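You operate a simulated robot arm through the tools that you are given. There is no shell and no other tool.

Carry out the task below with a simulated robot arm. There is one attempt and no reset: what you move stays moved.

## Task
Lower the tilt table and throw the short grey cleat away.
Fine: lay the tilt table flat, crank the lift handwheel down to its stop, drop the short cleat in the waste bin, leave its red lid shut; the other short cleat, panels, the teal fence and the yellow bar stay.

The check looks at the end state, three seconds after you hand in, the way a careful person would. Anything else that was tipped, shoved, dropped, spilled or broken makes it a failure. A push-on lid holds only when it is set on centred and level and pressed home; a screw cap is set on level and turned clockwise until tight.

## Robot
A 6-joint arm with a two-finger gripper, fixed in place. Base frame: the origin is at the foot of the arm, x ahead of it, y to its left, z up. Units: cm, degrees, N and s.
Its first joint turns from -166.0 to 166.0 degrees. Payload 3.43 kg.
The TCP is the grasp point between the finger pads, 2 cm short of the fingertips. In the tool frame z runs along the fingers and y along their closing line. The gripper opens to 19 cm. The gripper's body begins 24.8 cm behind the TCP.
Orientation is that of the tool frame in the base frame, as [roll, pitch, yaw] about the fixed x, y, z axes, in that order (R = Rz(yaw) Ry(pitch) Rx(roll)). With the fingers straight down and closing along the base's y, the tool's x points along the base's -x, its y along +y and its z along -z.

## Interface
- The arm moves only by the tool drive_tool. Its argument "motion" is a list of rows, each an object (a shift or turn left out is 0, a gripper value left out holds the last) with "slide": the shift along the tool's x, y, z in units of 100 mm (1.0 is 100 mm), a list of three; "rotation": the turn, a rotation vector about the tool's x, y, z in units of 45 degrees (1.0 is 45 degrees), a list of three; "claw": the opening, from 0 (shut) to 1 (fully open). In form: [{"slide": [tx, ty, tz], "rotation": [wx, wy, wz], "claw": claw}, ...]. A call has 1 to 20 rows; each row is the pose to reach, as a shift and turn from the pose commanded when the call began, along the tool's axes at that moment. A call with a number of a shift or a turn outside -1 to 1 is refused whole. A row lasts 0.2 s, in which the tool goes at most 5 cm and 8.6 degrees; a call with a longer step from one row to the next is refused whole, and so is a gripper value outside its range. Where a pose cannot be reached the arm comes as near as it can. A force on the tool above 90 N (or 10 N above the force at the start of the call, whichever is more), or a blocked arm, ends the call early, and 0.2 s more pass. Each finger travels about 4.5 cm/s and halts on what it meets, pressing with about 38 N; the grip force reading is that of the motor and also rises with nothing between the fingers. The clock runs only during rows and for 0.2 s after the last one: add rows that repeat a pose to give the fingers time. It gives the time, the measured TCP pose, the force on the tool (base axes), the opening and the grip force at its end, in the units of the frame above (readings bear some noise), with the torque about the TCP (base axes, N m) and any sound that the robot's microphone picked up.
- Cameras (640 x 400 px; columns grow to the right, rows downward): "scene" is fixed at [22.11, 65.03, 151.07]; the picture's right is [-0.02, -1.00, 0.00], its down [-0.73, 0.01, -0.68] and it looks along [0.68, -0.01, -0.73] (base axes); focal length 214 px, centre (320, 200). "wrist" rides on the gripper at [7, -0.8, -28.8] in the tool frame; the picture's right is [0.12, 0.99, 0.00], its down [-0.96, 0.12, -0.25] and it looks along [-0.25, 0.03, 0.97] (tool axes); focal length 261 px, centre (320, 200). There is no depth. A picture from a camera that has moved, and an enlarged one, comes with that camera's place and axes in the base frame and with its lens.
- camera(camera): a new picture of that camera. It takes no simulated time.
- slide_trunk(by): slides the trunk up (or, below 0, down) by that many cm; the arm rides with it, the base frame stays. It gives what a move gives, with no picture.
- close_up(camera, box): a new picture of the part [left, top, right, bottom] of that camera's present view, enlarged. It takes no simulated time.
- close_job(): hands the job in; it is judged then, once.

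Places have to be worked out from the pictures, the camera data and where the tool is seen. Open the gripper and draw the arm clear of the work before you hand the job in, unless the task says otherwise.

The tools are called after "Request:" as a command line: name --argument value ..., lists and objects as JSON in quotes. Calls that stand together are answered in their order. drive_tool: Moves the arm, as the interface text tells. Its arguments: {"type":"object","properties":{"motion":{"type":"array","items":{"type":"object","properties":{"slide":{"type":"array","items":{"type":"number"}},"rotation":{"type":"array","items":{"type":"number"}},"claw":{"type":"number"}}}}},"required":["motion"]} The other tools are called the same way: slide_trunk (by) slides the trunk up or down; camera (camera) takes a picture; close_up (camera, box) takes an enlarged picture of a part of a camera's view; close_job () hands the job in.

At the start:

```text
t: 0.0
eef_pos: [55.66, 19.23, 129.89]
tool_rot: [-179.9, 0.1, 180.0]
wrist_force: [0.3, 0.2, -0.3]
wrist_torque: [0.0, 0.0, 0.04]
opening: 19.0
gripper_force: 0.1
trunk travel left (down, up): [-17.5, 6.5]
```

scene: 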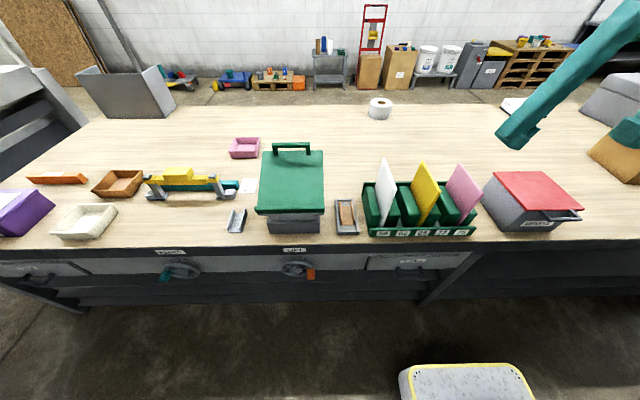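
wrist: 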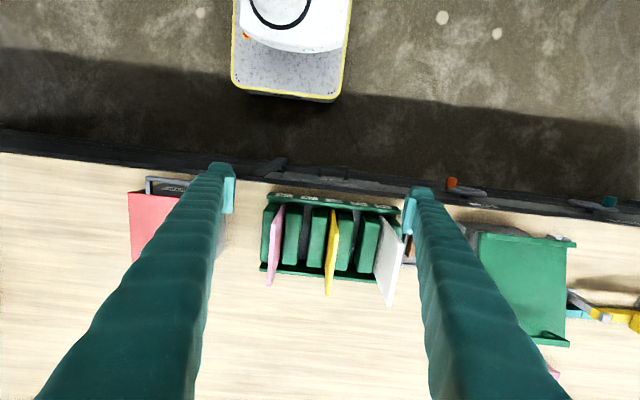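

I'll start by looking at the scene in enlarged views to identify the tilt table, handwheels, cleats and bin.

Request:
close_up --camera "scene" --box '[220, 130, 380, 230]'

Request:
close_up --camera "scene" --box '[130, 140, 270, 240]'

Request:
close_up --camera "scene" --box '[130, 230, 350, 300]'

Request:
close_up --camera "scene" --box '[340, 150, 600, 280]'

Request:
close_up --camera "scene" --box '[0, 150, 160, 250]'

```text
4.00 times, centred on (300, 180) of scene
camera zoom: at [22.11, 65.03, 151.07], right [-0.02, -1.0, 0.0], down [-0.73, 0.01, -0.68], along [0.68, -0.01, -0.73], focal length 858 px, centre (400, 280)
```

zoom: 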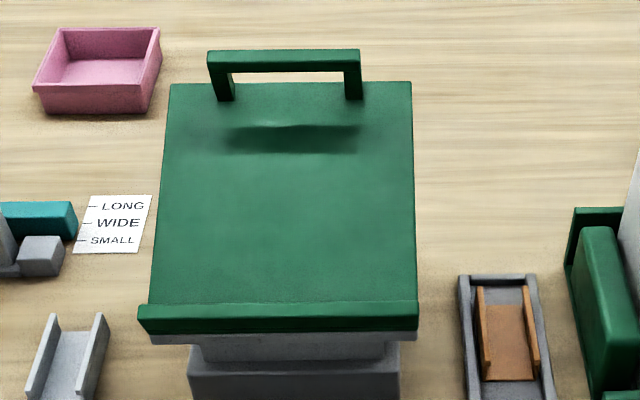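

```text
4.00 times, centred on (200, 190) of scene
camera zoom: at [22.11, 65.03, 151.07], right [-0.02, -1.0, 0.0], down [-0.73, 0.01, -0.68], along [0.68, -0.01, -0.73], focal length 858 px, centre (800, 240)
```

zoom: 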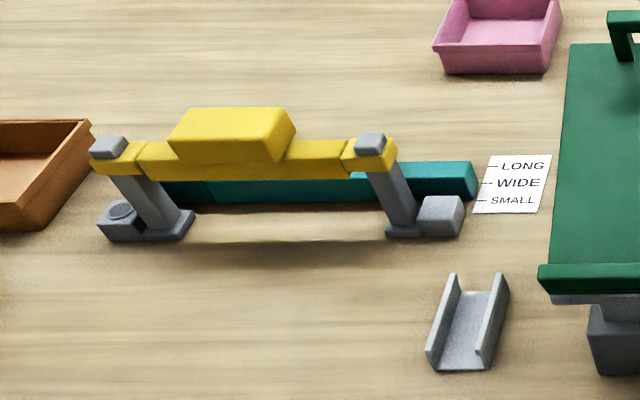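

```text
2.91 times, centred on (240, 265) of scene
camera zoom: at [22.11, 65.03, 151.07], right [-0.02, -1.0, 0.0], down [-0.73, 0.01, -0.68], along [0.68, -0.01, -0.73], focal length 624 px, centre (553, 11)
```

zoom: 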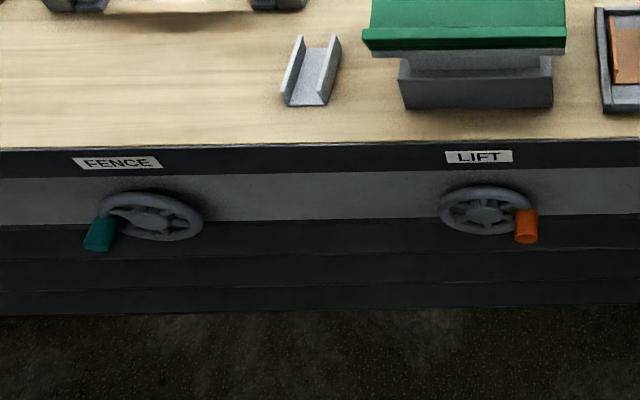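

```text
2.46 times, centred on (470, 215) of scene
camera zoom: at [22.11, 65.03, 151.07], right [-0.02, -1.0, 0.0], down [-0.73, 0.01, -0.68], along [0.68, -0.01, -0.73], focal length 528 px, centre (-49, 163)
```

zoom: 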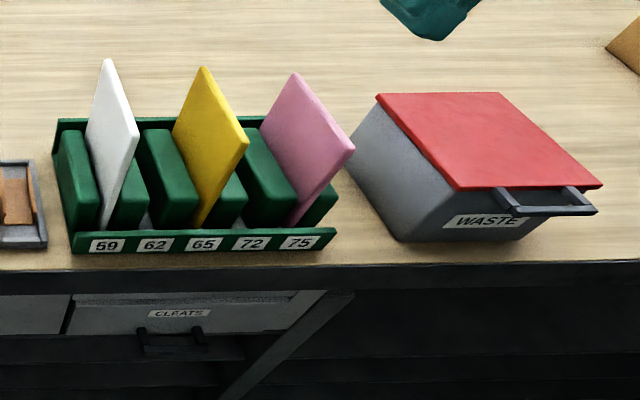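

```text
4.00 times, centred on (80, 200) of scene
camera zoom: at [22.11, 65.03, 151.07], right [-0.02, -1.0, 0.0], down [-0.73, 0.01, -0.68], along [0.68, -0.01, -0.73], focal length 858 px, centre (1280, 200)
```

zoom: 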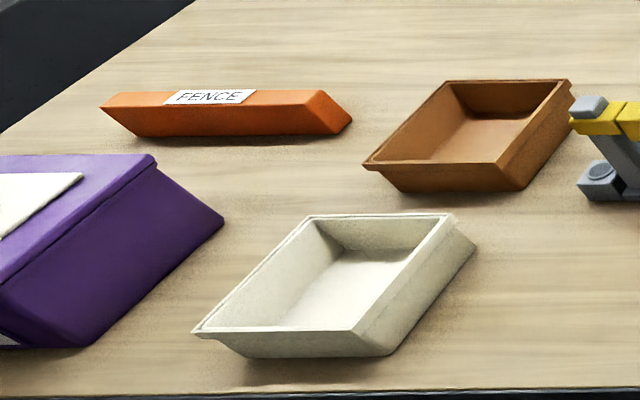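

Bench top is near z≈87 with its front edge near x≈60. The tilt table is around (84, 78) and the bin around (72, −10). I'll swing the arm to the left, high above the bench, to inspect with the wrist camera.

Request:
drive_tool --motion '[{"slide": [0.2, 0.45, 0]}, {"slide": [0.4, 0.9, 0]}, {"slide": [0.5, 1.0, 0]}]'

Request:
drive_tool --motion '[{"slide": [0.2, 0.45, 0]}, {"slide": [0.4, 0.9, 0]}, {"slide": [0.5, 1.0, 0]}]'

Request:
drive_tool --motion '[{"slide": [0.2, 0.45, 0]}, {"slide": [0.4, 0.9, 0]}, {"slide": [0.5, 1.0, 0]}]'

Request:
camera --camera "wrist"

```text
t: 0.8
eef_pos: [50.62, 29.27, 129.71]
tool_rot: [179.9, 0.1, 180.0]
wrist_force: [0.4, -0.3, 0.4]
wrist_torque: [0.02, 0.07, 0.01]
opening: 18.97
gripper_force: 0.0
trunk travel left (down, up): [-17.5, 6.5]
```

```text
t: 1.6
eef_pos: [45.85, 39.09, 129.7]
tool_rot: [-180.0, 0.0, -180.0]
wrist_force: [0.3, 0.3, 1.1]
wrist_torque: [0.0, 0.11, 0.0]
opening: 19.0
gripper_force: 0.0
trunk travel left (down, up): [-17.5, 6.5]
```

```text
t: 2.4
eef_pos: [40.75, 49.11, 129.95]
tool_rot: [180.0, -0.1, -180.0]
wrist_force: [-0.4, 0.2, 0.3]
wrist_torque: [-0.01, 0.11, 0.03]
opening: 19.0
gripper_force: 0.0
trunk travel left (down, up): [-17.5, 6.5]
```

```text
taken
camera wrist: at [33.87, 48.25, 158.7], right [-0.12, 0.99, 0.0], down [0.96, 0.12, 0.25], along [0.25, 0.03, -0.97], focal length 261 px, centre (320, 200)
```

wrist: 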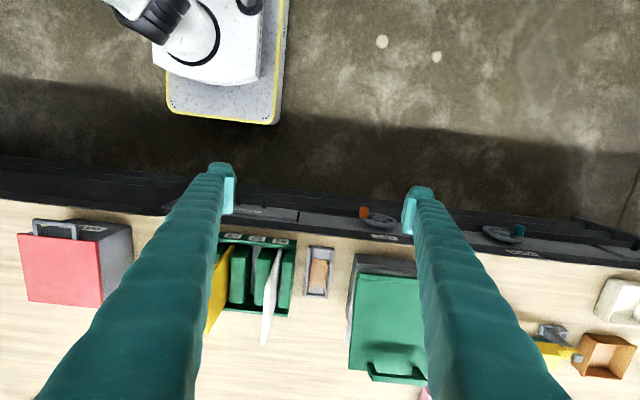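

Now I'll pitch the tool forward about 45° and move further left, so the wrist camera looks at the tilt table from the front.

Request:
drive_tool --motion '[{"slide": [0, 0.2, 0], "rotation": [0, -0.17, 0]}, {"slide": [0, 0.4, 0], "rotation": [0, -0.34, 0]}, {"slide": [0, 0.6, 0], "rotation": [0, -0.51, 0]}, {"slide": [0, 0.8, 0], "rotation": [0, -0.68, 0]}, {"slide": [0, 1.0, 0], "rotation": [0, -0.85, 0]}, {"slide": [0, 1.0, 0], "rotation": [0, -1.0, 0]}]'

Request:
camera --camera "wrist"

```text
t: 3.8
eef_pos: [40.72, 59.18, 129.85]
tool_rot: [-180.0, 45.1, 180.0]
wrist_force: [0.8, -1.0, 0.2]
wrist_torque: [0.05, 0.05, 0.04]
opening: 18.99
gripper_force: 0.0
trunk travel left (down, up): [-17.5, 6.5]
```

```text
taken
camera wrist: at [15.52, 58.31, 145.16], right [-0.08, 0.99, -0.08], down [0.5, 0.12, 0.86], along [0.86, 0.03, -0.51], focal length 261 px, centre (320, 200)
```

wrist: 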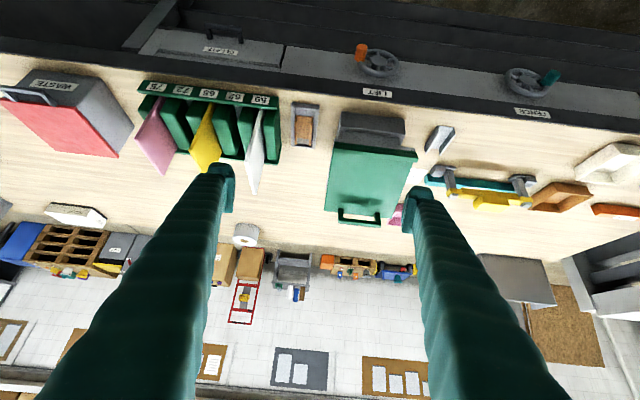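

Request:
close_up --camera "wrist" --box '[260, 90, 480, 235]'

Request:
close_up --camera "wrist" --box '[330, 30, 580, 130]'

```text
2.76 times, centred on (370, 162) of wrist
camera zoom: at [15.52, 58.31, 145.16], right [-0.08, 0.99, -0.08], down [0.5, 0.12, 0.86], along [0.86, 0.03, -0.51], focal length 719 px, centre (182, 303)
```

zoom: 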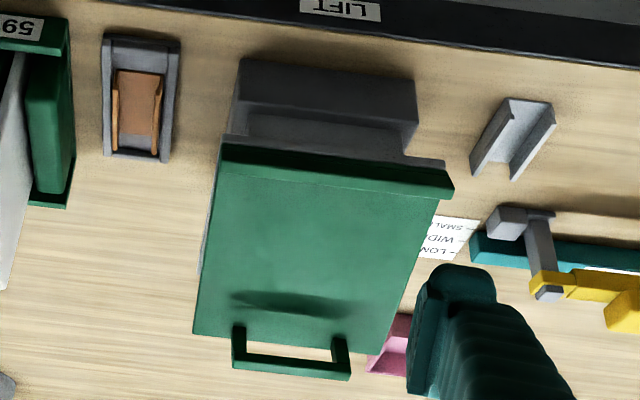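

```text
2.56 times, centred on (455, 80) of wrist
camera zoom: at [15.52, 58.31, 145.16], right [-0.08, 0.99, -0.08], down [0.5, 0.12, 0.86], along [0.86, 0.03, -0.51], focal length 667 px, centre (-26, 507)
```

zoom: 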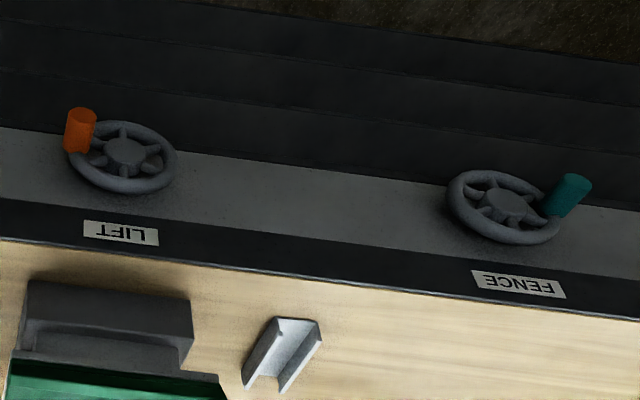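

Request:
drive_tool --motion '[{"slide": [0.23, 0.2, 0.23], "rotation": [0, -0.17, 0]}, {"slide": [0.46, 0.4, 0.46], "rotation": [0, -0.34, 0]}, {"slide": [0.69, 0.6, 0.69], "rotation": [0, -0.51, 0]}, {"slide": [0.92, 0.8, 0.92], "rotation": [0, -0.67, 0]}]'

Request:
camera --camera "wrist"

```text
t: 4.9
eef_pos: [43.07, 60.19, 128.2]
tool_rot: [144.6, 70.8, 144.3]
wrist_force: [0.1, 0.2, -0.7]
wrist_torque: [0.01, -0.02, -0.08]
opening: 19.0
gripper_force: 0.0
trunk travel left (down, up): [-17.5, 6.5]
stopped in row 4: the arm was blocked; the commanded pose is now the measured one
```

```text
taken
camera wrist: at [13.52, 59.94, 129.11], right [0.0, 1.0, 0.08], down [0.02, -0.08, 1.0], along [1.0, 0.0, -0.02], focal length 261 px, centre (320, 200)
```

wrist: 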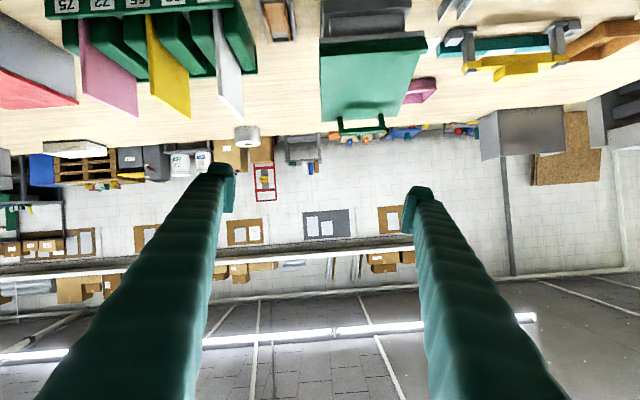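

The arm stopped with the tool nearly horizontal but without descending. I'll try moving straight down in smaller steps.

Request:
drive_tool --motion '[{"slide": [0.19, -0.04, 0.05]}, {"slide": [0.38, -0.08, 0.11]}, {"slide": [0.57, -0.11, 0.16]}, {"slide": [0.75, -0.15, 0.21]}, {"slide": [0.94, -0.19, 0.27]}]'

```text
t: 6.3
eef_pos: [44.74, 57.85, 122.01]
tool_rot: [136.0, 68.2, 134.6]
wrist_force: [-0.9, 0.1, -0.3]
wrist_torque: [-0.05, -0.03, -0.04]
opening: 18.98
gripper_force: 0.0
trunk travel left (down, up): [-17.5, 6.5]
stopped in row 5: the arm was blocked; the commanded pose is now the measured one
```

The roll drift suggests a wrist-joint limit. I'll roll the tool about its own axis in the direction it drifted and see whether the arm frees up.

Request:
drive_tool --motion '[{"rotation": [0, 0, 0.18]}, {"rotation": [0, 0, 0.36]}, {"rotation": [0, 0, 0.54]}, {"rotation": [0, 0, 0.72]}, {"rotation": [0, 0, 0.9]}, {"rotation": [0, 0, 1.0]}]'

Request:
camera --camera "wrist"

Request:
camera --camera "scene"

```text
t: 7.7
eef_pos: [44.48, 58.47, 122.51]
tool_rot: [108.5, 29.4, 100.2]
wrist_force: [0.7, 0.2, -0.5]
wrist_torque: [-0.04, 0.04, -0.06]
opening: 19.01
gripper_force: 0.2
out of reach, approached as far as the arm can: row 6
trunk travel left (down, up): [-17.5, 6.5]
```

```text
taken
camera wrist: at [15.62, 63.56, 126.25], right [0.21, 0.61, 0.76], down [-0.06, -0.77, 0.64], along [0.98, -0.18, -0.12], focal length 261 px, centre (320, 200)
```

wrist: 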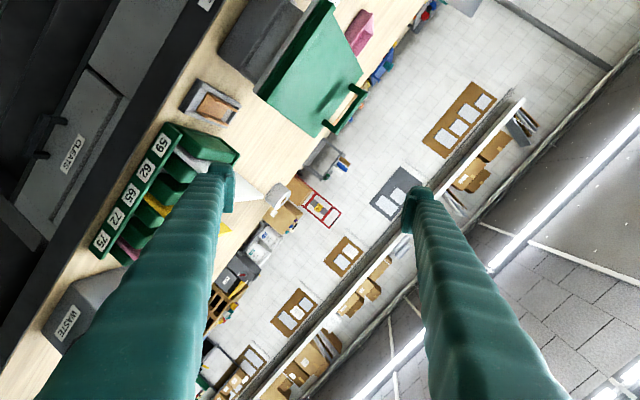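

```text
taken
```

scene: 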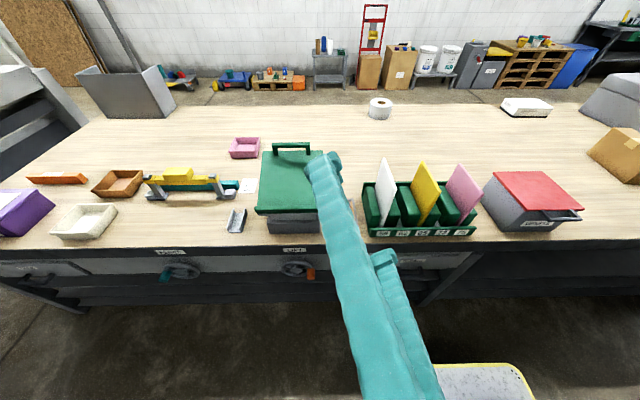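

The tool pointing straight along +x is out of reach here, so I'll yaw it toward the radial direction, which also gives an oblique side view of the tilt table.

Request:
drive_tool --motion '[{"rotation": [-0.09, 0.15, -0.05]}, {"rotation": [-0.18, 0.3, -0.1]}, {"rotation": [-0.27, 0.45, -0.15]}, {"rotation": [-0.36, 0.6, -0.2]}, {"rotation": [-0.45, 0.75, -0.25]}]'

Request:
camera --camera "wrist"

```text
t: 8.9
eef_pos: [44.43, 58.48, 122.65]
tool_rot: [107.4, 29.4, 140.9]
wrist_force: [1.0, 0.8, -0.4]
wrist_torque: [0.0, -0.08, -0.15]
opening: 19.0
gripper_force: 0.0
trunk travel left (down, up): [-17.5, 6.5]
```

```text
taken
camera wrist: at [19.36, 43.21, 125.93], right [-0.25, 0.59, 0.77], down [0.45, -0.63, 0.63], along [0.86, 0.51, -0.11], focal length 261 px, centre (320, 200)
```

wrist: 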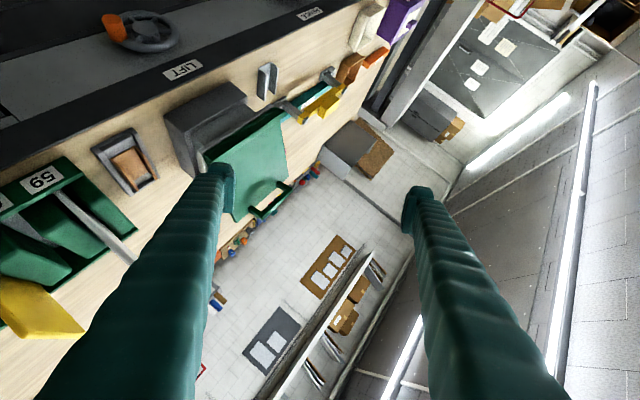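

Request:
close_up --camera "wrist" --box '[90, 50, 350, 230]'

Request:
close_up --camera "wrist" --box '[90, 0, 230, 90]'

```text
2.22 times, centred on (220, 140) of wrist
camera zoom: at [19.36, 43.21, 125.93], right [-0.25, 0.59, 0.77], down [0.45, -0.63, 0.63], along [0.86, 0.51, -0.11], focal length 579 px, centre (542, 333)
```

zoom: 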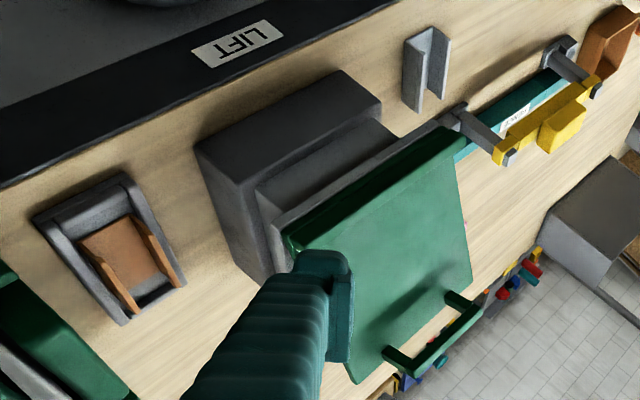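

```text
4.44 times, centred on (160, 45) of wrist
camera zoom: at [19.36, 43.21, 125.93], right [-0.25, 0.59, 0.77], down [0.45, -0.63, 0.63], along [0.86, 0.51, -0.11], focal length 1158 px, centre (1031, 889)
```

zoom: 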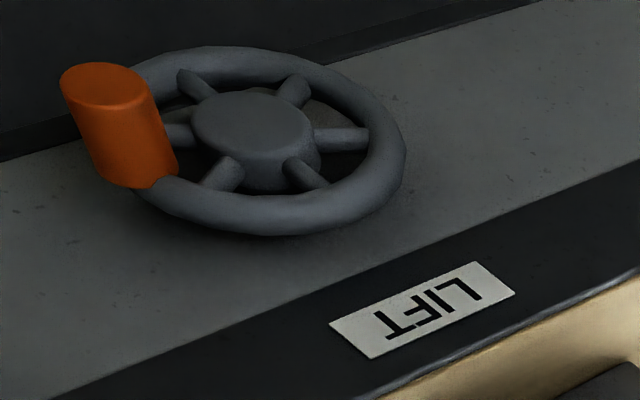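

The near finger hides the underside of the table, so I'll pan the tool so the table sits between the fingers.

Request:
drive_tool --motion '[{"rotation": [0.14, 0.05, 0.03]}, {"rotation": [0.29, 0.1, 0.07]}, {"rotation": [0.43, 0.14, 0.1]}]'

Request:
camera --camera "wrist"

```text
t: 9.7
eef_pos: [44.45, 58.3, 122.78]
tool_rot: [128.6, 22.5, 144.4]
wrist_force: [0.1, -1.1, 1.1]
wrist_torque: [0.04, -0.01, 0.05]
opening: 18.97
gripper_force: 0.2
trunk travel left (down, up): [-17.5, 6.5]
```

```text
taken
camera wrist: at [20.55, 47.09, 135.87], right [0.03, 0.74, 0.67], down [0.58, -0.56, 0.59], along [0.82, 0.37, -0.44], focal length 261 px, centre (320, 200)
```

wrist: 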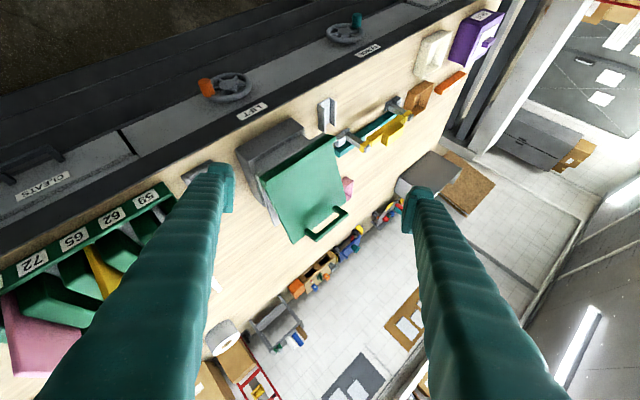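

Request:
close_up --camera "wrist" --box '[220, 90, 420, 250]'

```text
2.50 times, centred on (320, 170) of wrist
camera zoom: at [20.55, 47.09, 135.87], right [0.03, 0.74, 0.67], down [0.58, -0.56, 0.59], along [0.82, 0.37, -0.44], focal length 652 px, centre (320, 275)
```

zoom: 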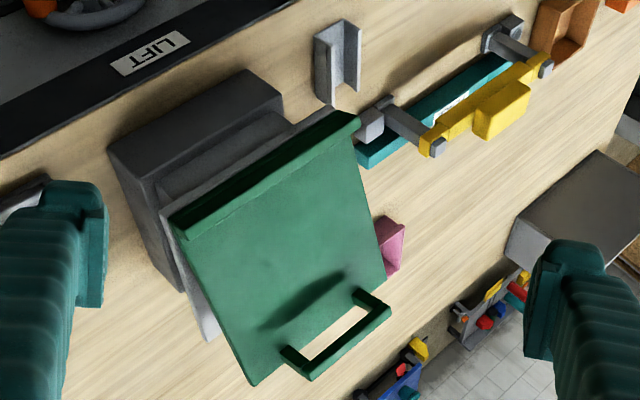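

Triangulating, the green board is hinged at its front edge (x≈68, z≈97.5) and rises about 14° to the back (x≈92.5, z≈103.7), with y from 63 to 86. I'll level out the roll so the tool points radially outward at 45°, ready to press the board down.

Request:
drive_tool --motion '[{"rotation": [0.01, 0.028, -0.18]}, {"rotation": [0.02, 0.056, -0.36]}, {"rotation": [0.03, 0.084, -0.54]}, {"rotation": [0.04, 0.112, -0.72]}, {"rotation": [0.05, 0.14, -0.9]}, {"rotation": [0.055, 0.155, -1.0]}]'

Request:
drive_tool --motion '[{"rotation": [0.01, 0.028, -0.18]}, {"rotation": [0.02, 0.056, -0.36]}, {"rotation": [0.023, 0.065, -0.41]}]'

Request:
camera --camera "wrist"

```text
t: 11.1
eef_pos: [44.43, 58.29, 122.67]
tool_rot: [160.0, 44.7, -166.6]
wrist_force: [-0.7, 0.6, 0.0]
wrist_torque: [-0.01, 0.01, -0.01]
opening: 18.98
gripper_force: 0.0
trunk travel left (down, up): [-17.5, 6.5]
```

```text
t: 11.9
eef_pos: [44.63, 58.36, 122.7]
tool_rot: [179.9, 45.2, -140.1]
wrist_force: [0.1, -0.3, 0.1]
wrist_torque: [0.0, 0.02, -0.01]
opening: 19.01
gripper_force: 0.0
trunk travel left (down, up): [-17.5, 6.5]
```

```text
taken
camera wrist: at [25.83, 41.35, 137.98], right [-0.7, 0.71, -0.08], down [0.31, 0.41, 0.86], along [0.64, 0.58, -0.51], focal length 261 px, centre (320, 200)
```

wrist: 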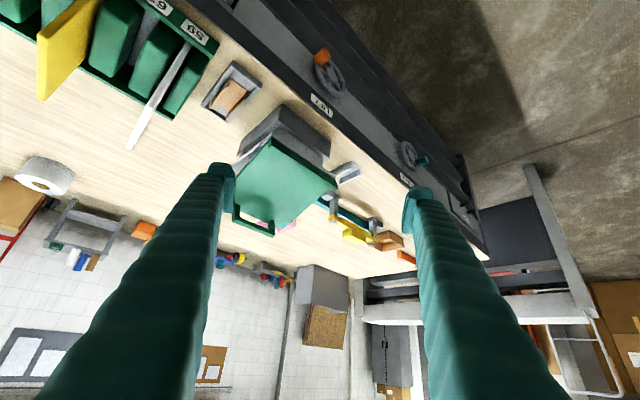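

Orientation is as wanted. Now I'll close the fingers and advance outward and down toward a point above the board's far half, roughly (83, 72, 110).

Request:
drive_tool --motion '[{"slide": [-0.15, -0.12, 0.3], "claw": 0}, {"slide": [-0.3, -0.24, 0.6], "claw": 0}, {"slide": [-0.45, -0.36, 0.9], "claw": 0}]'

Request:
drive_tool --motion '[{"slide": [-0.15, -0.12, 0.3], "claw": 0}, {"slide": [-0.3, -0.24, 0.6], "claw": 0}, {"slide": [-0.45, -0.36, 0.9], "claw": 0}]'

Request:
drive_tool --motion '[{"slide": [-0.15, -0.12, 0.3], "claw": 0}, {"slide": [-0.3, -0.24, 0.6], "claw": 0}, {"slide": [-0.45, -0.36, 0.9], "claw": 0}]'

Request:
camera --camera "wrist"

Request:
camera --camera "scene"

```text
t: 12.7
eef_pos: [54.12, 61.74, 119.75]
tool_rot: [179.8, 45.2, -140.2]
wrist_force: [-0.2, 0.0, 0.0]
wrist_torque: [0.0, 0.0, -0.03]
opening: 11.92
gripper_force: 0.0
trunk travel left (down, up): [-17.5, 6.5]
```

```text
t: 13.5
eef_pos: [63.79, 65.18, 116.58]
tool_rot: [179.8, 45.2, -140.1]
wrist_force: [-0.9, 0.1, 1.5]
wrist_torque: [0.02, 0.01, -0.01]
opening: 4.74
gripper_force: 0.1
trunk travel left (down, up): [-17.5, 6.5]
```

```text
t: 14.3
eef_pos: [73.23, 68.47, 113.35]
tool_rot: [179.8, 45.2, -140.3]
wrist_force: [-1.4, 0.1, 1.1]
wrist_torque: [-0.04, -0.06, -0.02]
opening: 0.0
gripper_force: 22.1
trunk travel left (down, up): [-17.5, 6.5]
```

```text
taken
camera wrist: at [54.48, 51.46, 128.59], right [-0.7, 0.71, -0.08], down [0.31, 0.41, 0.86], along [0.64, 0.58, -0.51], focal length 261 px, centre (320, 200)
```

wrist: 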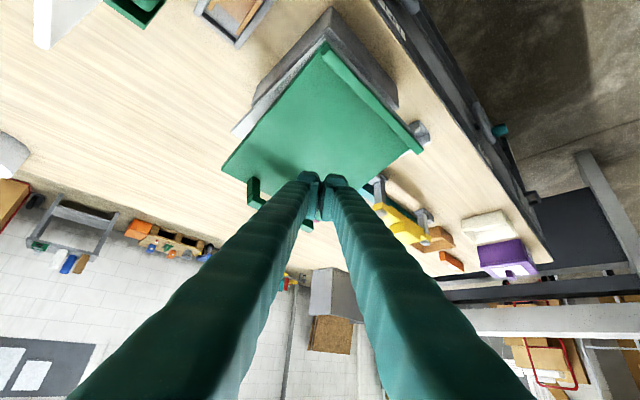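

```text
taken
```

scene: 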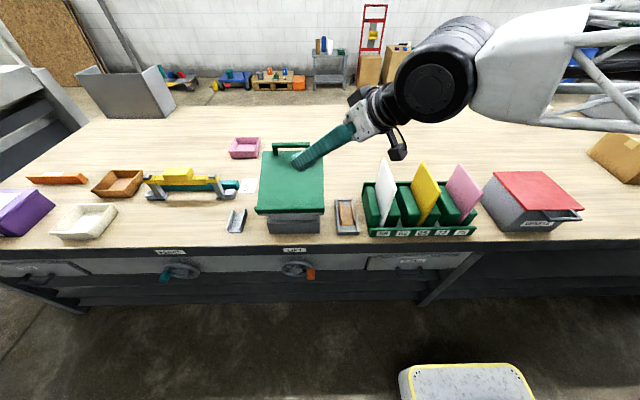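

Good clearance. One more advance to above the far half of the board.

Request:
drive_tool --motion '[{"slide": [-0.15, -0.12, 0.3]}, {"slide": [-0.3, -0.24, 0.6]}, {"slide": [-0.45, -0.34, 0.85]}]'

Request:
camera --camera "wrist"

Request:
close_up --camera "scene" --box '[220, 120, 380, 240]'

```text
t: 15.1
eef_pos: [82.58, 71.95, 110.53]
tool_rot: [179.8, 45.3, -140.2]
wrist_force: [-0.2, 0.6, -0.3]
wrist_torque: [-0.03, 0.01, -0.03]
opening: 0.0
gripper_force: 34.5
trunk travel left (down, up): [-17.5, 6.5]
```

```text
taken
camera wrist: at [63.87, 54.92, 125.8], right [-0.7, 0.71, -0.08], down [0.31, 0.41, 0.86], along [0.64, 0.58, -0.51], focal length 261 px, centre (320, 200)
```

wrist: 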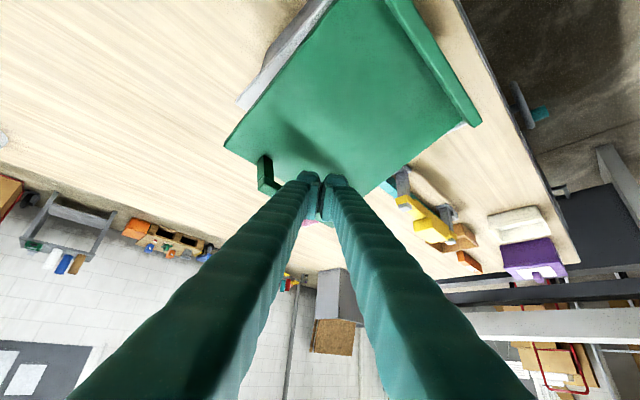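

```text
3.33 times, centred on (300, 180) of scene
camera zoom: at [22.11, 65.03, 151.07], right [-0.02, -1.0, 0.0], down [-0.73, 0.01, -0.68], along [0.68, -0.01, -0.73], focal length 715 px, centre (387, 267)
```

zoom: 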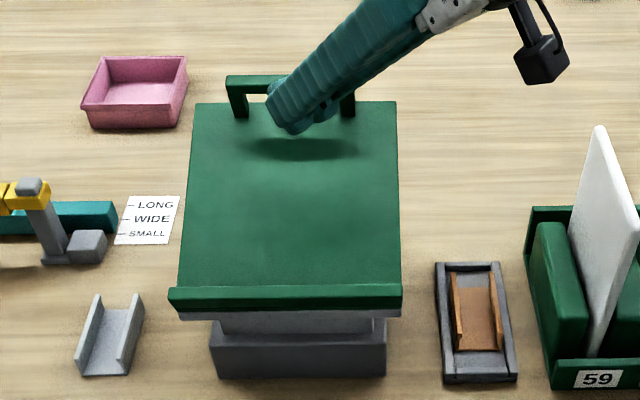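

The fingertips are just above the board near its far edge. I'll press straight down gradually, watching the force.

Request:
drive_tool --motion '[{"slide": [0.07, 0, 0.07]}, {"slide": [0.14, 0, 0.14]}, {"slide": [0.21, 0, 0.21]}, {"slide": [0.28, 0, 0.28]}, {"slide": [0.35, 0, 0.35]}, {"slide": [0.42, 0, 0.42]}]'

Request:
close_up --camera "scene" --box '[220, 120, 380, 240]'

```text
t: 16.5
eef_pos: [82.59, 71.88, 104.45]
tool_rot: [179.9, 45.2, -140.2]
wrist_force: [0.4, 0.0, 0.2]
wrist_torque: [-0.01, -0.01, 0.0]
opening: 0.0
gripper_force: 34.9
trunk travel left (down, up): [-17.5, 6.5]
```

```text
3.33 times, centred on (300, 180) of scene
camera zoom: at [22.11, 65.03, 151.07], right [-0.02, -1.0, 0.0], down [-0.73, 0.01, -0.68], along [0.68, -0.01, -0.73], focal length 715 px, centre (387, 267)
```

zoom: 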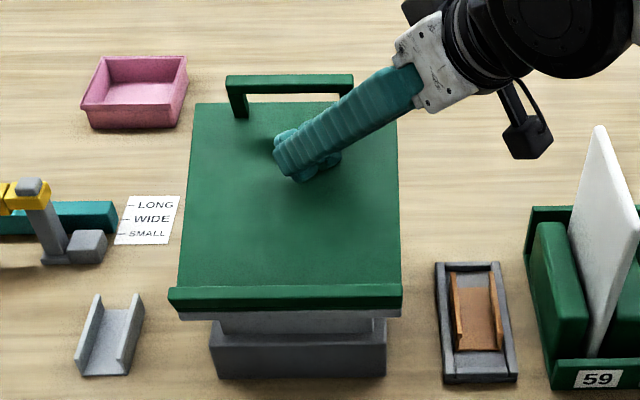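

Contact is close but there is no force yet, so I'll continue pressing down.

Request:
drive_tool --motion '[{"slide": [0.035, 0, 0.035]}, {"slide": [0.07, 0, 0.07]}, {"slide": [0.105, 0, 0.105]}, {"slide": [0.14, 0, 0.14]}, {"slide": [0.175, 0, 0.175]}, {"slide": [0.21, 0, 0.21]}]'

Request:
close_up --camera "scene" --box '[220, 120, 380, 240]'

```text
t: 17.9
eef_pos: [82.54, 71.82, 101.27]
tool_rot: [179.8, 45.1, -140.3]
wrist_force: [0.6, -0.2, 3.1]
wrist_torque: [-0.05, -0.01, -0.01]
opening: 0.0
gripper_force: 34.3
trunk travel left (down, up): [-17.5, 6.5]
```

```text
3.33 times, centred on (300, 180) of scene
camera zoom: at [22.11, 65.03, 151.07], right [-0.02, -1.0, 0.0], down [-0.73, 0.01, -0.68], along [0.68, -0.01, -0.73], focal length 715 px, centre (387, 267)
```

zoom: 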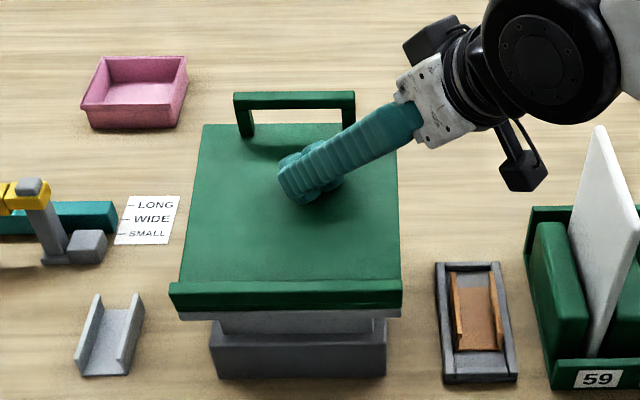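

The board is going down with only about 3 N of resistance. I'll continue until it meets firm resistance.

Request:
drive_tool --motion '[{"slide": [0.03, 0, 0.03]}, {"slide": [0.06, 0, 0.06]}, {"slide": [0.09, 0, 0.09]}, {"slide": [0.12, 0, 0.12]}, {"slide": [0.15, 0, 0.15]}, {"slide": [0.18, 0, 0.18]}, {"slide": [0.21, 0, 0.21]}, {"slide": [0.24, 0, 0.24]}]'

Request:
close_up --camera "scene" --box '[220, 120, 380, 240]'

```text
t: 19.7
eef_pos: [82.6, 71.77, 98.54]
tool_rot: [179.7, 45.6, -140.2]
wrist_force: [-0.4, -2.3, 28.0]
wrist_torque: [-0.12, 0.07, 0.04]
opening: 0.56
gripper_force: 34.4
trunk travel left (down, up): [-17.5, 6.5]
```

```text
3.33 times, centred on (300, 180) of scene
camera zoom: at [22.11, 65.03, 151.07], right [-0.02, -1.0, 0.0], down [-0.73, 0.01, -0.68], along [0.68, -0.01, -0.73], focal length 715 px, centre (387, 267)
```

zoom: 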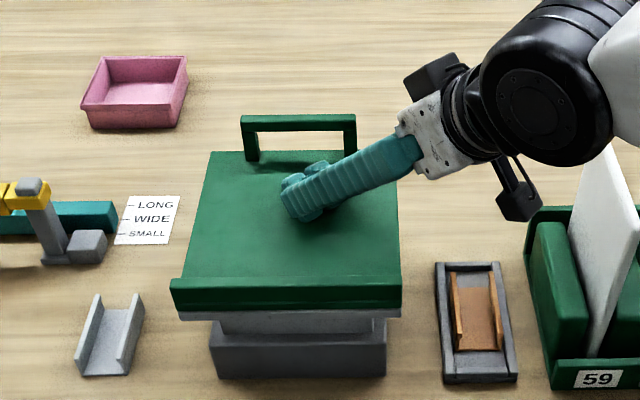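

Firm resistance (28 N) and the board looks level. I'll press slightly more, then lift off and see whether it stays flat.

Request:
drive_tool --motion '[{"slide": [0.03, 0, 0.03]}, {"slide": [0.05, 0, 0.05]}, {"slide": [0.05, 0, 0.05]}]'

Request:
drive_tool --motion '[{"slide": [-0.2, 0, -0.2]}, {"slide": [-0.5, 0, -0.5]}, {"slide": [-0.75, 0, -0.8]}, {"slide": [-0.9, 0, -1.0]}]'

Request:
close_up --camera "scene" --box '[220, 120, 380, 240]'

Request:
camera --camera "wrist"

```text
t: 20.5
eef_pos: [82.68, 71.81, 97.44]
tool_rot: [179.8, 45.3, -140.2]
wrist_force: [-5.6, -4.2, 27.4]
wrist_torque: [-0.17, 0.22, -0.03]
opening: 0.59
gripper_force: 33.9
trunk travel left (down, up): [-17.5, 6.5]
```

```text
t: 21.5
eef_pos: [82.25, 71.41, 110.56]
tool_rot: [179.8, 45.1, -140.3]
wrist_force: [-0.5, 0.0, -0.6]
wrist_torque: [0.03, 0.02, -0.02]
opening: 0.0
gripper_force: 34.2
trunk travel left (down, up): [-17.5, 6.5]
```

```text
3.33 times, centred on (300, 180) of scene
camera zoom: at [22.11, 65.03, 151.07], right [-0.02, -1.0, 0.0], down [-0.73, 0.01, -0.68], along [0.68, -0.01, -0.73], focal length 715 px, centre (387, 267)
```

zoom: 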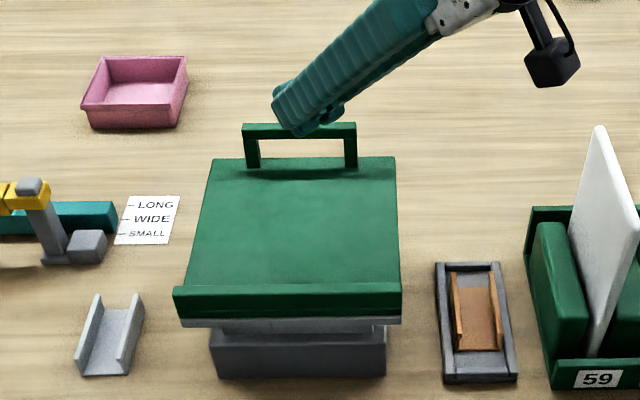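

```text
taken
camera wrist: at [63.41, 54.32, 125.88], right [-0.7, 0.71, -0.08], down [0.31, 0.41, 0.86], along [0.64, 0.58, -0.51], focal length 261 px, centre (320, 200)
```

wrist: 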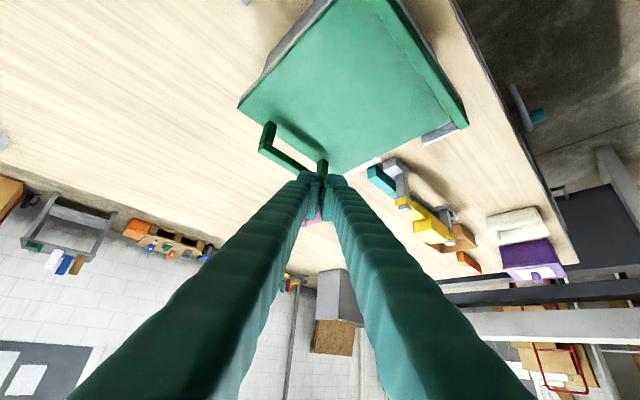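

Request:
close_up --camera "wrist" --box '[220, 0, 480, 180]'

```text
2.22 times, centred on (350, 90) of wrist
camera zoom: at [63.41, 54.32, 125.88], right [-0.7, 0.71, -0.08], down [0.31, 0.41, 0.86], along [0.64, 0.58, -0.51], focal length 579 px, centre (253, 444)
```

zoom: 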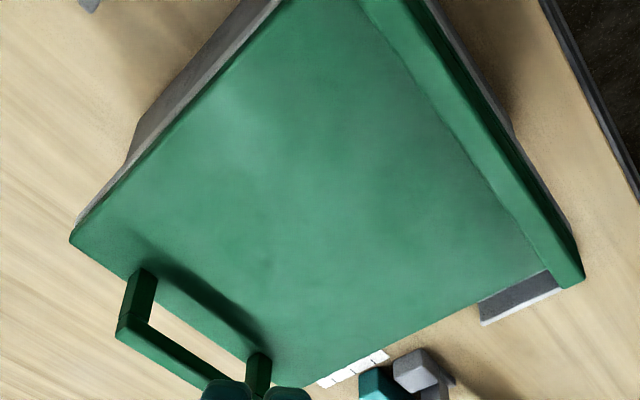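

I'll retreat and look from a lower, more sideways viewpoint to confirm the board is level.

Request:
drive_tool --motion '[{"slide": [0.15, 0.01, -0.13], "rotation": [0, -0.14, 0]}, {"slide": [0.3, 0.02, -0.26], "rotation": [0, -0.28, 0]}, {"slide": [0.45, 0.04, -0.38], "rotation": [0, -0.42, 0]}, {"slide": [0.6, 0.05, -0.5], "rotation": [0, -0.55, 0]}]'

Request:
drive_tool --motion '[{"slide": [0.17, 0.03, -0.35], "rotation": [-0.08, 0, -0.03]}, {"slide": [0.34, 0.05, -0.71], "rotation": [-0.167, 0, -0.06]}]'

Request:
camera --camera "wrist"

```text
t: 22.5
eef_pos: [78.59, 64.8, 107.47]
tool_rot: [170.2, 59.2, -156.4]
wrist_force: [1.3, 0.5, 1.0]
wrist_torque: [-0.11, 0.26, 0.07]
opening: 0.0
gripper_force: 34.4
out of reach, approached as far as the arm can: row 3, 4
trunk travel left (down, up): [-17.5, 6.5]
```

```text
t: 23.3
eef_pos: [74.15, 60.73, 107.24]
tool_rot: [152.0, 62.8, -176.0]
wrist_force: [-0.5, 0.1, -0.2]
wrist_torque: [0.0, 0.01, 0.02]
opening: 0.01
gripper_force: 34.4
out of reach, approached as far as the arm can: row 1, 2
trunk travel left (down, up): [-17.5, 6.5]
stopped in row 2: the arm was blocked; the commanded pose is now the measured one
```

```text
taken
camera wrist: at [49.88, 44.66, 112.38], right [-0.53, 0.84, 0.11], down [0.2, 0.0, 0.98], along [0.82, 0.54, -0.17], focal length 261 px, centre (320, 200)
```

wrist: 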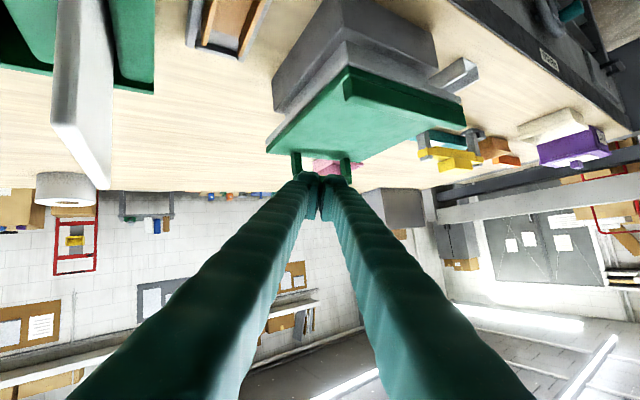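

Request:
close_up --camera "wrist" --box '[250, 0, 490, 180]'

```text
2.22 times, centred on (370, 90) of wrist
camera zoom: at [49.88, 44.66, 112.38], right [-0.53, 0.84, 0.11], down [0.2, 0.0, 0.98], along [0.82, 0.54, -0.17], focal length 579 px, centre (209, 444)
```

zoom: 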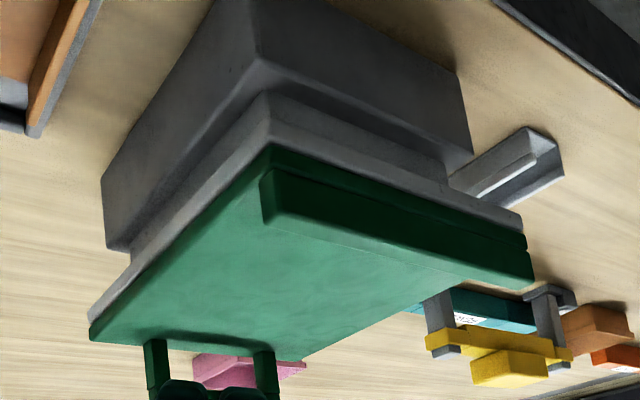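

The board now rests flat on its grey plate. Next is the crank: triangulation puts the LIFT hub near (62.5, 74.5, 64.5) and the orange knob at about (61, 68.5, 63.5). I'll back away and reorient to 30° from vertical, closing along y.

Request:
drive_tool --motion '[{"slide": [0.02, 0.1, -0.16], "rotation": [0.11, 0.117, 0.04]}, {"slide": [0.04, 0.2, -0.32], "rotation": [0.22, 0.233, 0.08]}, {"slide": [0.05, 0.3, -0.48], "rotation": [0.335, 0.35, 0.12]}, {"slide": [0.07, 0.4, -0.64], "rotation": [0.447, 0.467, 0.16]}, {"slide": [0.08, 0.5, -0.8], "rotation": [0.56, 0.583, 0.2]}, {"slide": [0.1, 0.56, -0.91], "rotation": [0.67, 0.7, 0.24]}]'

```text
t: 24.7
eef_pos: [63.9, 60.7, 111.14]
tool_rot: [-180.0, 29.8, -180.0]
wrist_force: [-0.2, -1.6, 0.6]
wrist_torque: [0.1, 0.01, 0.05]
opening: 0.0
gripper_force: 34.1
out of reach, approached as far as the arm can: row 1, 2
trunk travel left (down, up): [-17.5, 6.5]
```

Request:
drive_tool --motion '[{"slide": [0.4, 0.2, -0.22]}, {"slide": [0.8, 0.4, -0.44]}, {"slide": [0.95, 0.5, -0.55]}]'

Request:
drive_tool --motion '[{"slide": [0.4, 0.14, 0.04], "claw": 0.5}, {"slide": [0.8, 0.28, 0.08], "claw": 0.5}, {"slide": [0.86, 0.28, 0.08], "claw": 0.5}, {"slide": [0.86, 0.28, 0.08], "claw": 0.5}, {"slide": [0.86, 0.28, 0.08], "claw": 0.5}, {"slide": [0.86, 0.28, 0.08], "claw": 0.5}]'

Request:
camera --camera "wrist"

```text
t: 25.5
eef_pos: [53.45, 65.57, 111.28]
tool_rot: [179.9, 30.1, 179.9]
wrist_force: [0.9, 0.1, -0.5]
wrist_torque: [0.06, 0.07, 0.01]
opening: 0.01
gripper_force: 34.6
trunk travel left (down, up): [-17.5, 6.5]
```

```text
t: 26.9
eef_pos: [46.18, 68.5, 106.17]
tool_rot: [-180.0, 30.0, -180.0]
wrist_force: [0.7, -0.3, 0.2]
wrist_torque: [0.01, 0.01, 0.04]
opening: 9.49
gripper_force: 0.1
trunk travel left (down, up): [-17.5, 6.5]
```

```text
taken
camera wrist: at [25.81, 67.68, 127.65], right [-0.1, 0.99, -0.06], down [0.71, 0.12, 0.7], along [0.7, 0.03, -0.72], focal length 261 px, centre (320, 200)
```

wrist: 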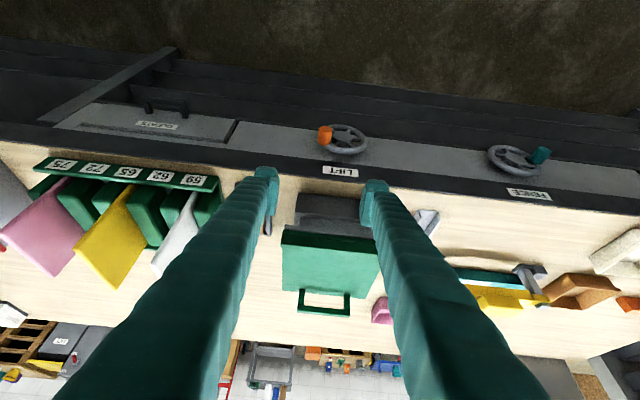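

Request:
close_up --camera "wrist" --box '[280, 100, 420, 190]'

```text
4.44 times, centred on (350, 145) of wrist
camera zoom: at [25.81, 67.68, 127.65], right [-0.1, 0.99, -0.06], down [0.71, 0.12, 0.7], along [0.7, 0.03, -0.72], focal length 1158 px, centre (187, 444)
```

zoom: 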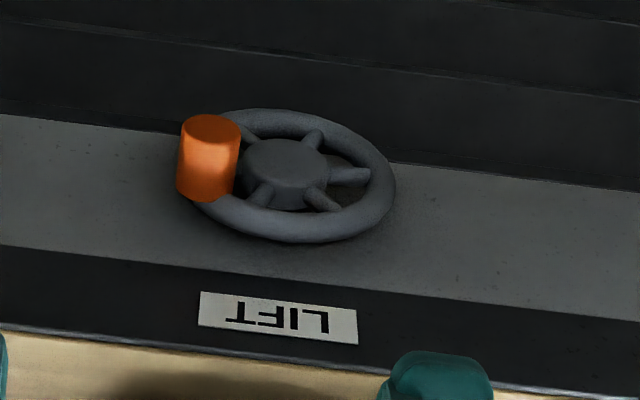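

The knob tip is near (60, 69, 64.5) and the hub near (62, 74, 66). I'll descend in front of the bench to a pre-grasp point above and in front of the knob.

Request:
drive_tool --motion '[{"slide": [0.11, 0.01, 0.38], "claw": 0.42}, {"slide": [0.22, 0.02, 0.76], "claw": 0.42}]'

Request:
drive_tool --motion '[{"slide": [0.11, 0.01, 0.38], "claw": 0.42}, {"slide": [0.22, 0.02, 0.76], "claw": 0.42}]'

Request:
drive_tool --motion '[{"slide": [0.11, 0.0, 0.38], "claw": 0.42}, {"slide": [0.22, 0.0, 0.76], "claw": 0.42}]'

Request:
camera --camera "wrist"

```text
t: 27.5
eef_pos: [48.06, 68.8, 98.42]
tool_rot: [180.0, 29.9, 180.0]
wrist_force: [0.0, -1.6, 0.6]
wrist_torque: [0.09, 0.04, 0.04]
opening: 7.96
gripper_force: 0.0
trunk travel left (down, up): [-17.5, 6.5]
```

```text
t: 28.1
eef_pos: [49.82, 69.03, 91.04]
tool_rot: [179.8, 30.1, -180.0]
wrist_force: [-0.3, -1.1, 0.3]
wrist_torque: [0.11, 0.04, 0.04]
opening: 7.99
gripper_force: 0.1
trunk travel left (down, up): [-17.5, 6.5]
```

```text
t: 28.7
eef_pos: [51.83, 69.07, 83.09]
tool_rot: [179.9, 29.9, -180.0]
wrist_force: [0.0, 0.2, 0.9]
wrist_torque: [0.1, 0.01, 0.01]
opening: 7.97
gripper_force: 0.0
trunk travel left (down, up): [-17.5, 6.5]
```

```text
taken
camera wrist: at [31.36, 68.17, 104.49], right [-0.1, 0.99, -0.06], down [0.71, 0.12, 0.7], along [0.7, 0.03, -0.72], focal length 261 px, centre (320, 200)
```

wrist: 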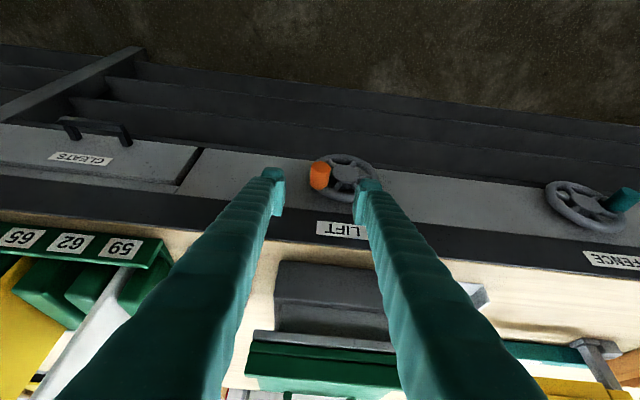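

Request:
close_up --camera "wrist" --box '[260, 130, 400, 230]'

```text
4.00 times, centred on (330, 180) of wrist
camera zoom: at [31.36, 68.17, 104.49], right [-0.1, 0.99, -0.06], down [0.71, 0.12, 0.7], along [0.7, 0.03, -0.72], focal length 1043 px, centre (280, 280)
```

zoom: 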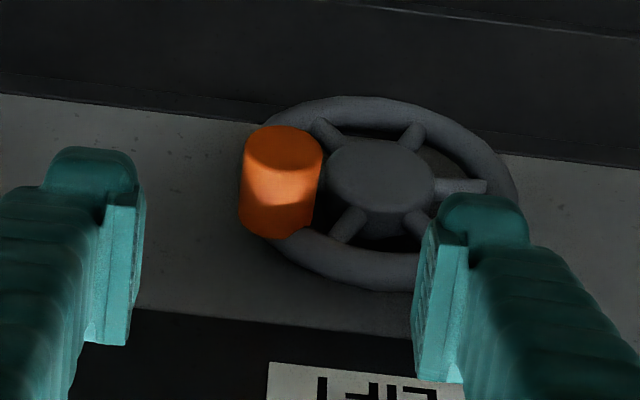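

Knob centre is about (61.5, 69, 66.5), and the hub front about (62.4, 73.9, 65.2) with a crank radius of ~5.3 cm. I'll narrow the opening to 5.7 cm and go down halfway, then check.

Request:
drive_tool --motion '[{"slide": [0.05, -0.02, 0.45], "claw": 0.3}, {"slide": [0.1, -0.045, 0.9], "claw": 0.3}, {"slide": [0.1, -0.045, 0.93], "claw": 0.3}, {"slide": [0.1, -0.045, 0.93], "claw": 0.3}]'

Request:
close_up --camera "wrist" --box '[240, 120, 420, 240]'

```text
t: 29.7
eef_pos: [55.65, 68.74, 74.46]
tool_rot: [179.9, 30.0, 180.0]
wrist_force: [-0.7, 0.4, 0.4]
wrist_torque: [0.03, -0.04, 0.0]
opening: 5.73
gripper_force: 0.0
trunk travel left (down, up): [-17.5, 6.5]
```

```text
3.33 times, centred on (330, 180) of wrist
camera zoom: at [35.26, 67.74, 95.8], right [-0.1, 0.99, -0.06], down [0.71, 0.12, 0.7], along [0.7, 0.03, -0.72], focal length 869 px, centre (287, 267)
```

zoom: 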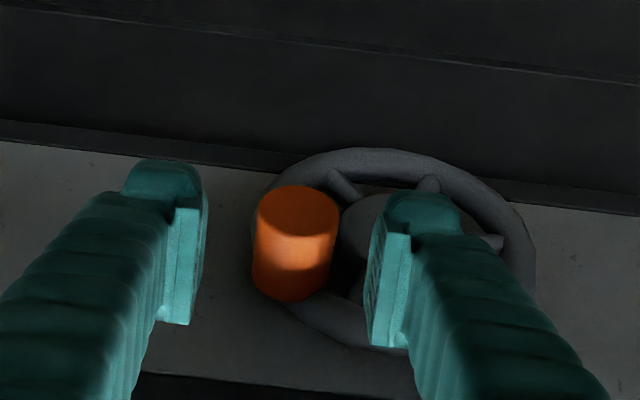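

The knob sits between the fingers. I'll go down the rest of the way, then close on it.

Request:
drive_tool --motion '[{"slide": [0.02, 0.03, 0.3], "claw": 0.3}, {"slide": [0.04, 0.03, 0.6], "claw": 0.3}, {"slide": [0.055, 0.03, 0.81], "claw": 0.3}]'

Request:
close_up --camera "wrist" --box '[240, 120, 420, 240]'

```text
t: 30.5
eef_pos: [59.18, 69.09, 67.23]
tool_rot: [179.9, 30.0, 180.0]
wrist_force: [0.2, -0.1, 0.3]
wrist_torque: [0.0, -0.02, 0.02]
opening: 5.69
gripper_force: 0.2
trunk travel left (down, up): [-17.5, 6.5]
```

```text
3.33 times, centred on (330, 180) of wrist
camera zoom: at [38.78, 68.13, 88.74], right [-0.1, 0.99, -0.06], down [0.71, 0.12, 0.7], along [0.7, 0.03, -0.72], focal length 869 px, centre (287, 267)
```

zoom: 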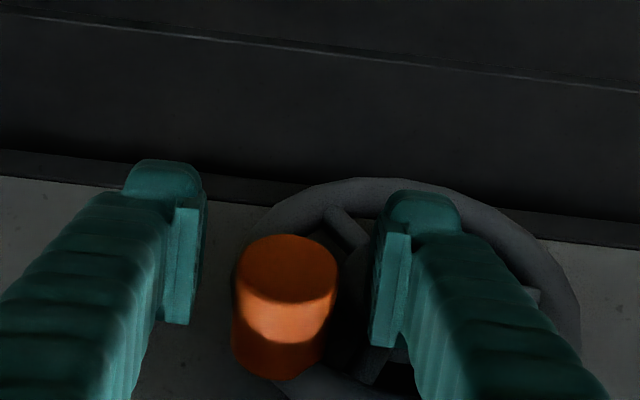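

The TCP is right at the knob's tip face, so I'll move about 0.8 cm deeper in +x and then close on the knob.

Request:
drive_tool --motion '[{"slide": [-0.09, 0.01, 0.0], "claw": 0.3}, {"slide": [-0.09, 0.01, 0.0], "claw": 0.1}, {"slide": [-0.09, 0.01, 0.0], "claw": 0.1}, {"slide": [-0.09, 0.01, 0.0], "claw": 0.1}]'

Request:
close_up --camera "wrist" --box '[240, 120, 420, 240]'

```text
t: 31.5
eef_pos: [59.84, 69.19, 67.95]
tool_rot: [179.7, 30.1, 179.9]
wrist_force: [-59.3, 9.1, 20.2]
wrist_torque: [1.13, -0.09, 0.71]
opening: 3.08
gripper_force: 40.7
trunk travel left (down, up): [-17.5, 6.5]
```

```text
3.33 times, centred on (330, 180) of wrist
camera zoom: at [39.46, 68.23, 89.35], right [-0.1, 0.99, -0.06], down [0.71, 0.11, 0.7], along [0.7, 0.03, -0.71], focal length 869 px, centre (287, 267)
```

zoom: 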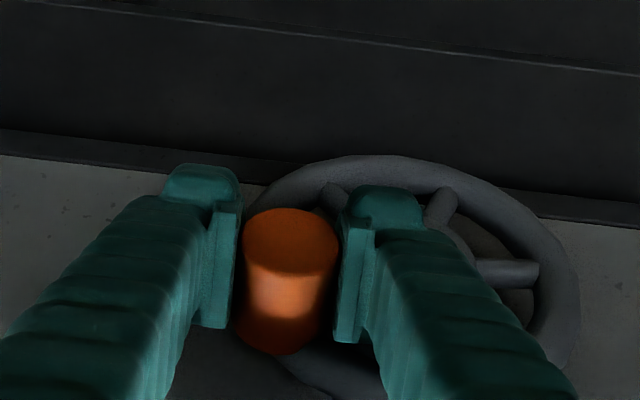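

The grip is on the knob (opening 3.1 cm), but 59 N of axial force means the tips press against the rim or hub. I'll back off about 0.6 cm in −x.

Request:
drive_tool --motion '[{"slide": [0.025, 0, -0.015], "claw": 0.15}, {"slide": [0.05, 0, -0.03], "claw": 0.15}, {"slide": [0.05, 0, -0.03], "claw": 0.1}]'

```text
t: 32.3
eef_pos: [59.68, 69.06, 67.79]
tool_rot: [180.0, 30.1, 179.8]
wrist_force: [31.9, 40.2, 0.4]
wrist_torque: [0.61, -0.05, 0.25]
opening: 3.18
gripper_force: 44.7
trunk travel left (down, up): [-17.5, 6.5]
```

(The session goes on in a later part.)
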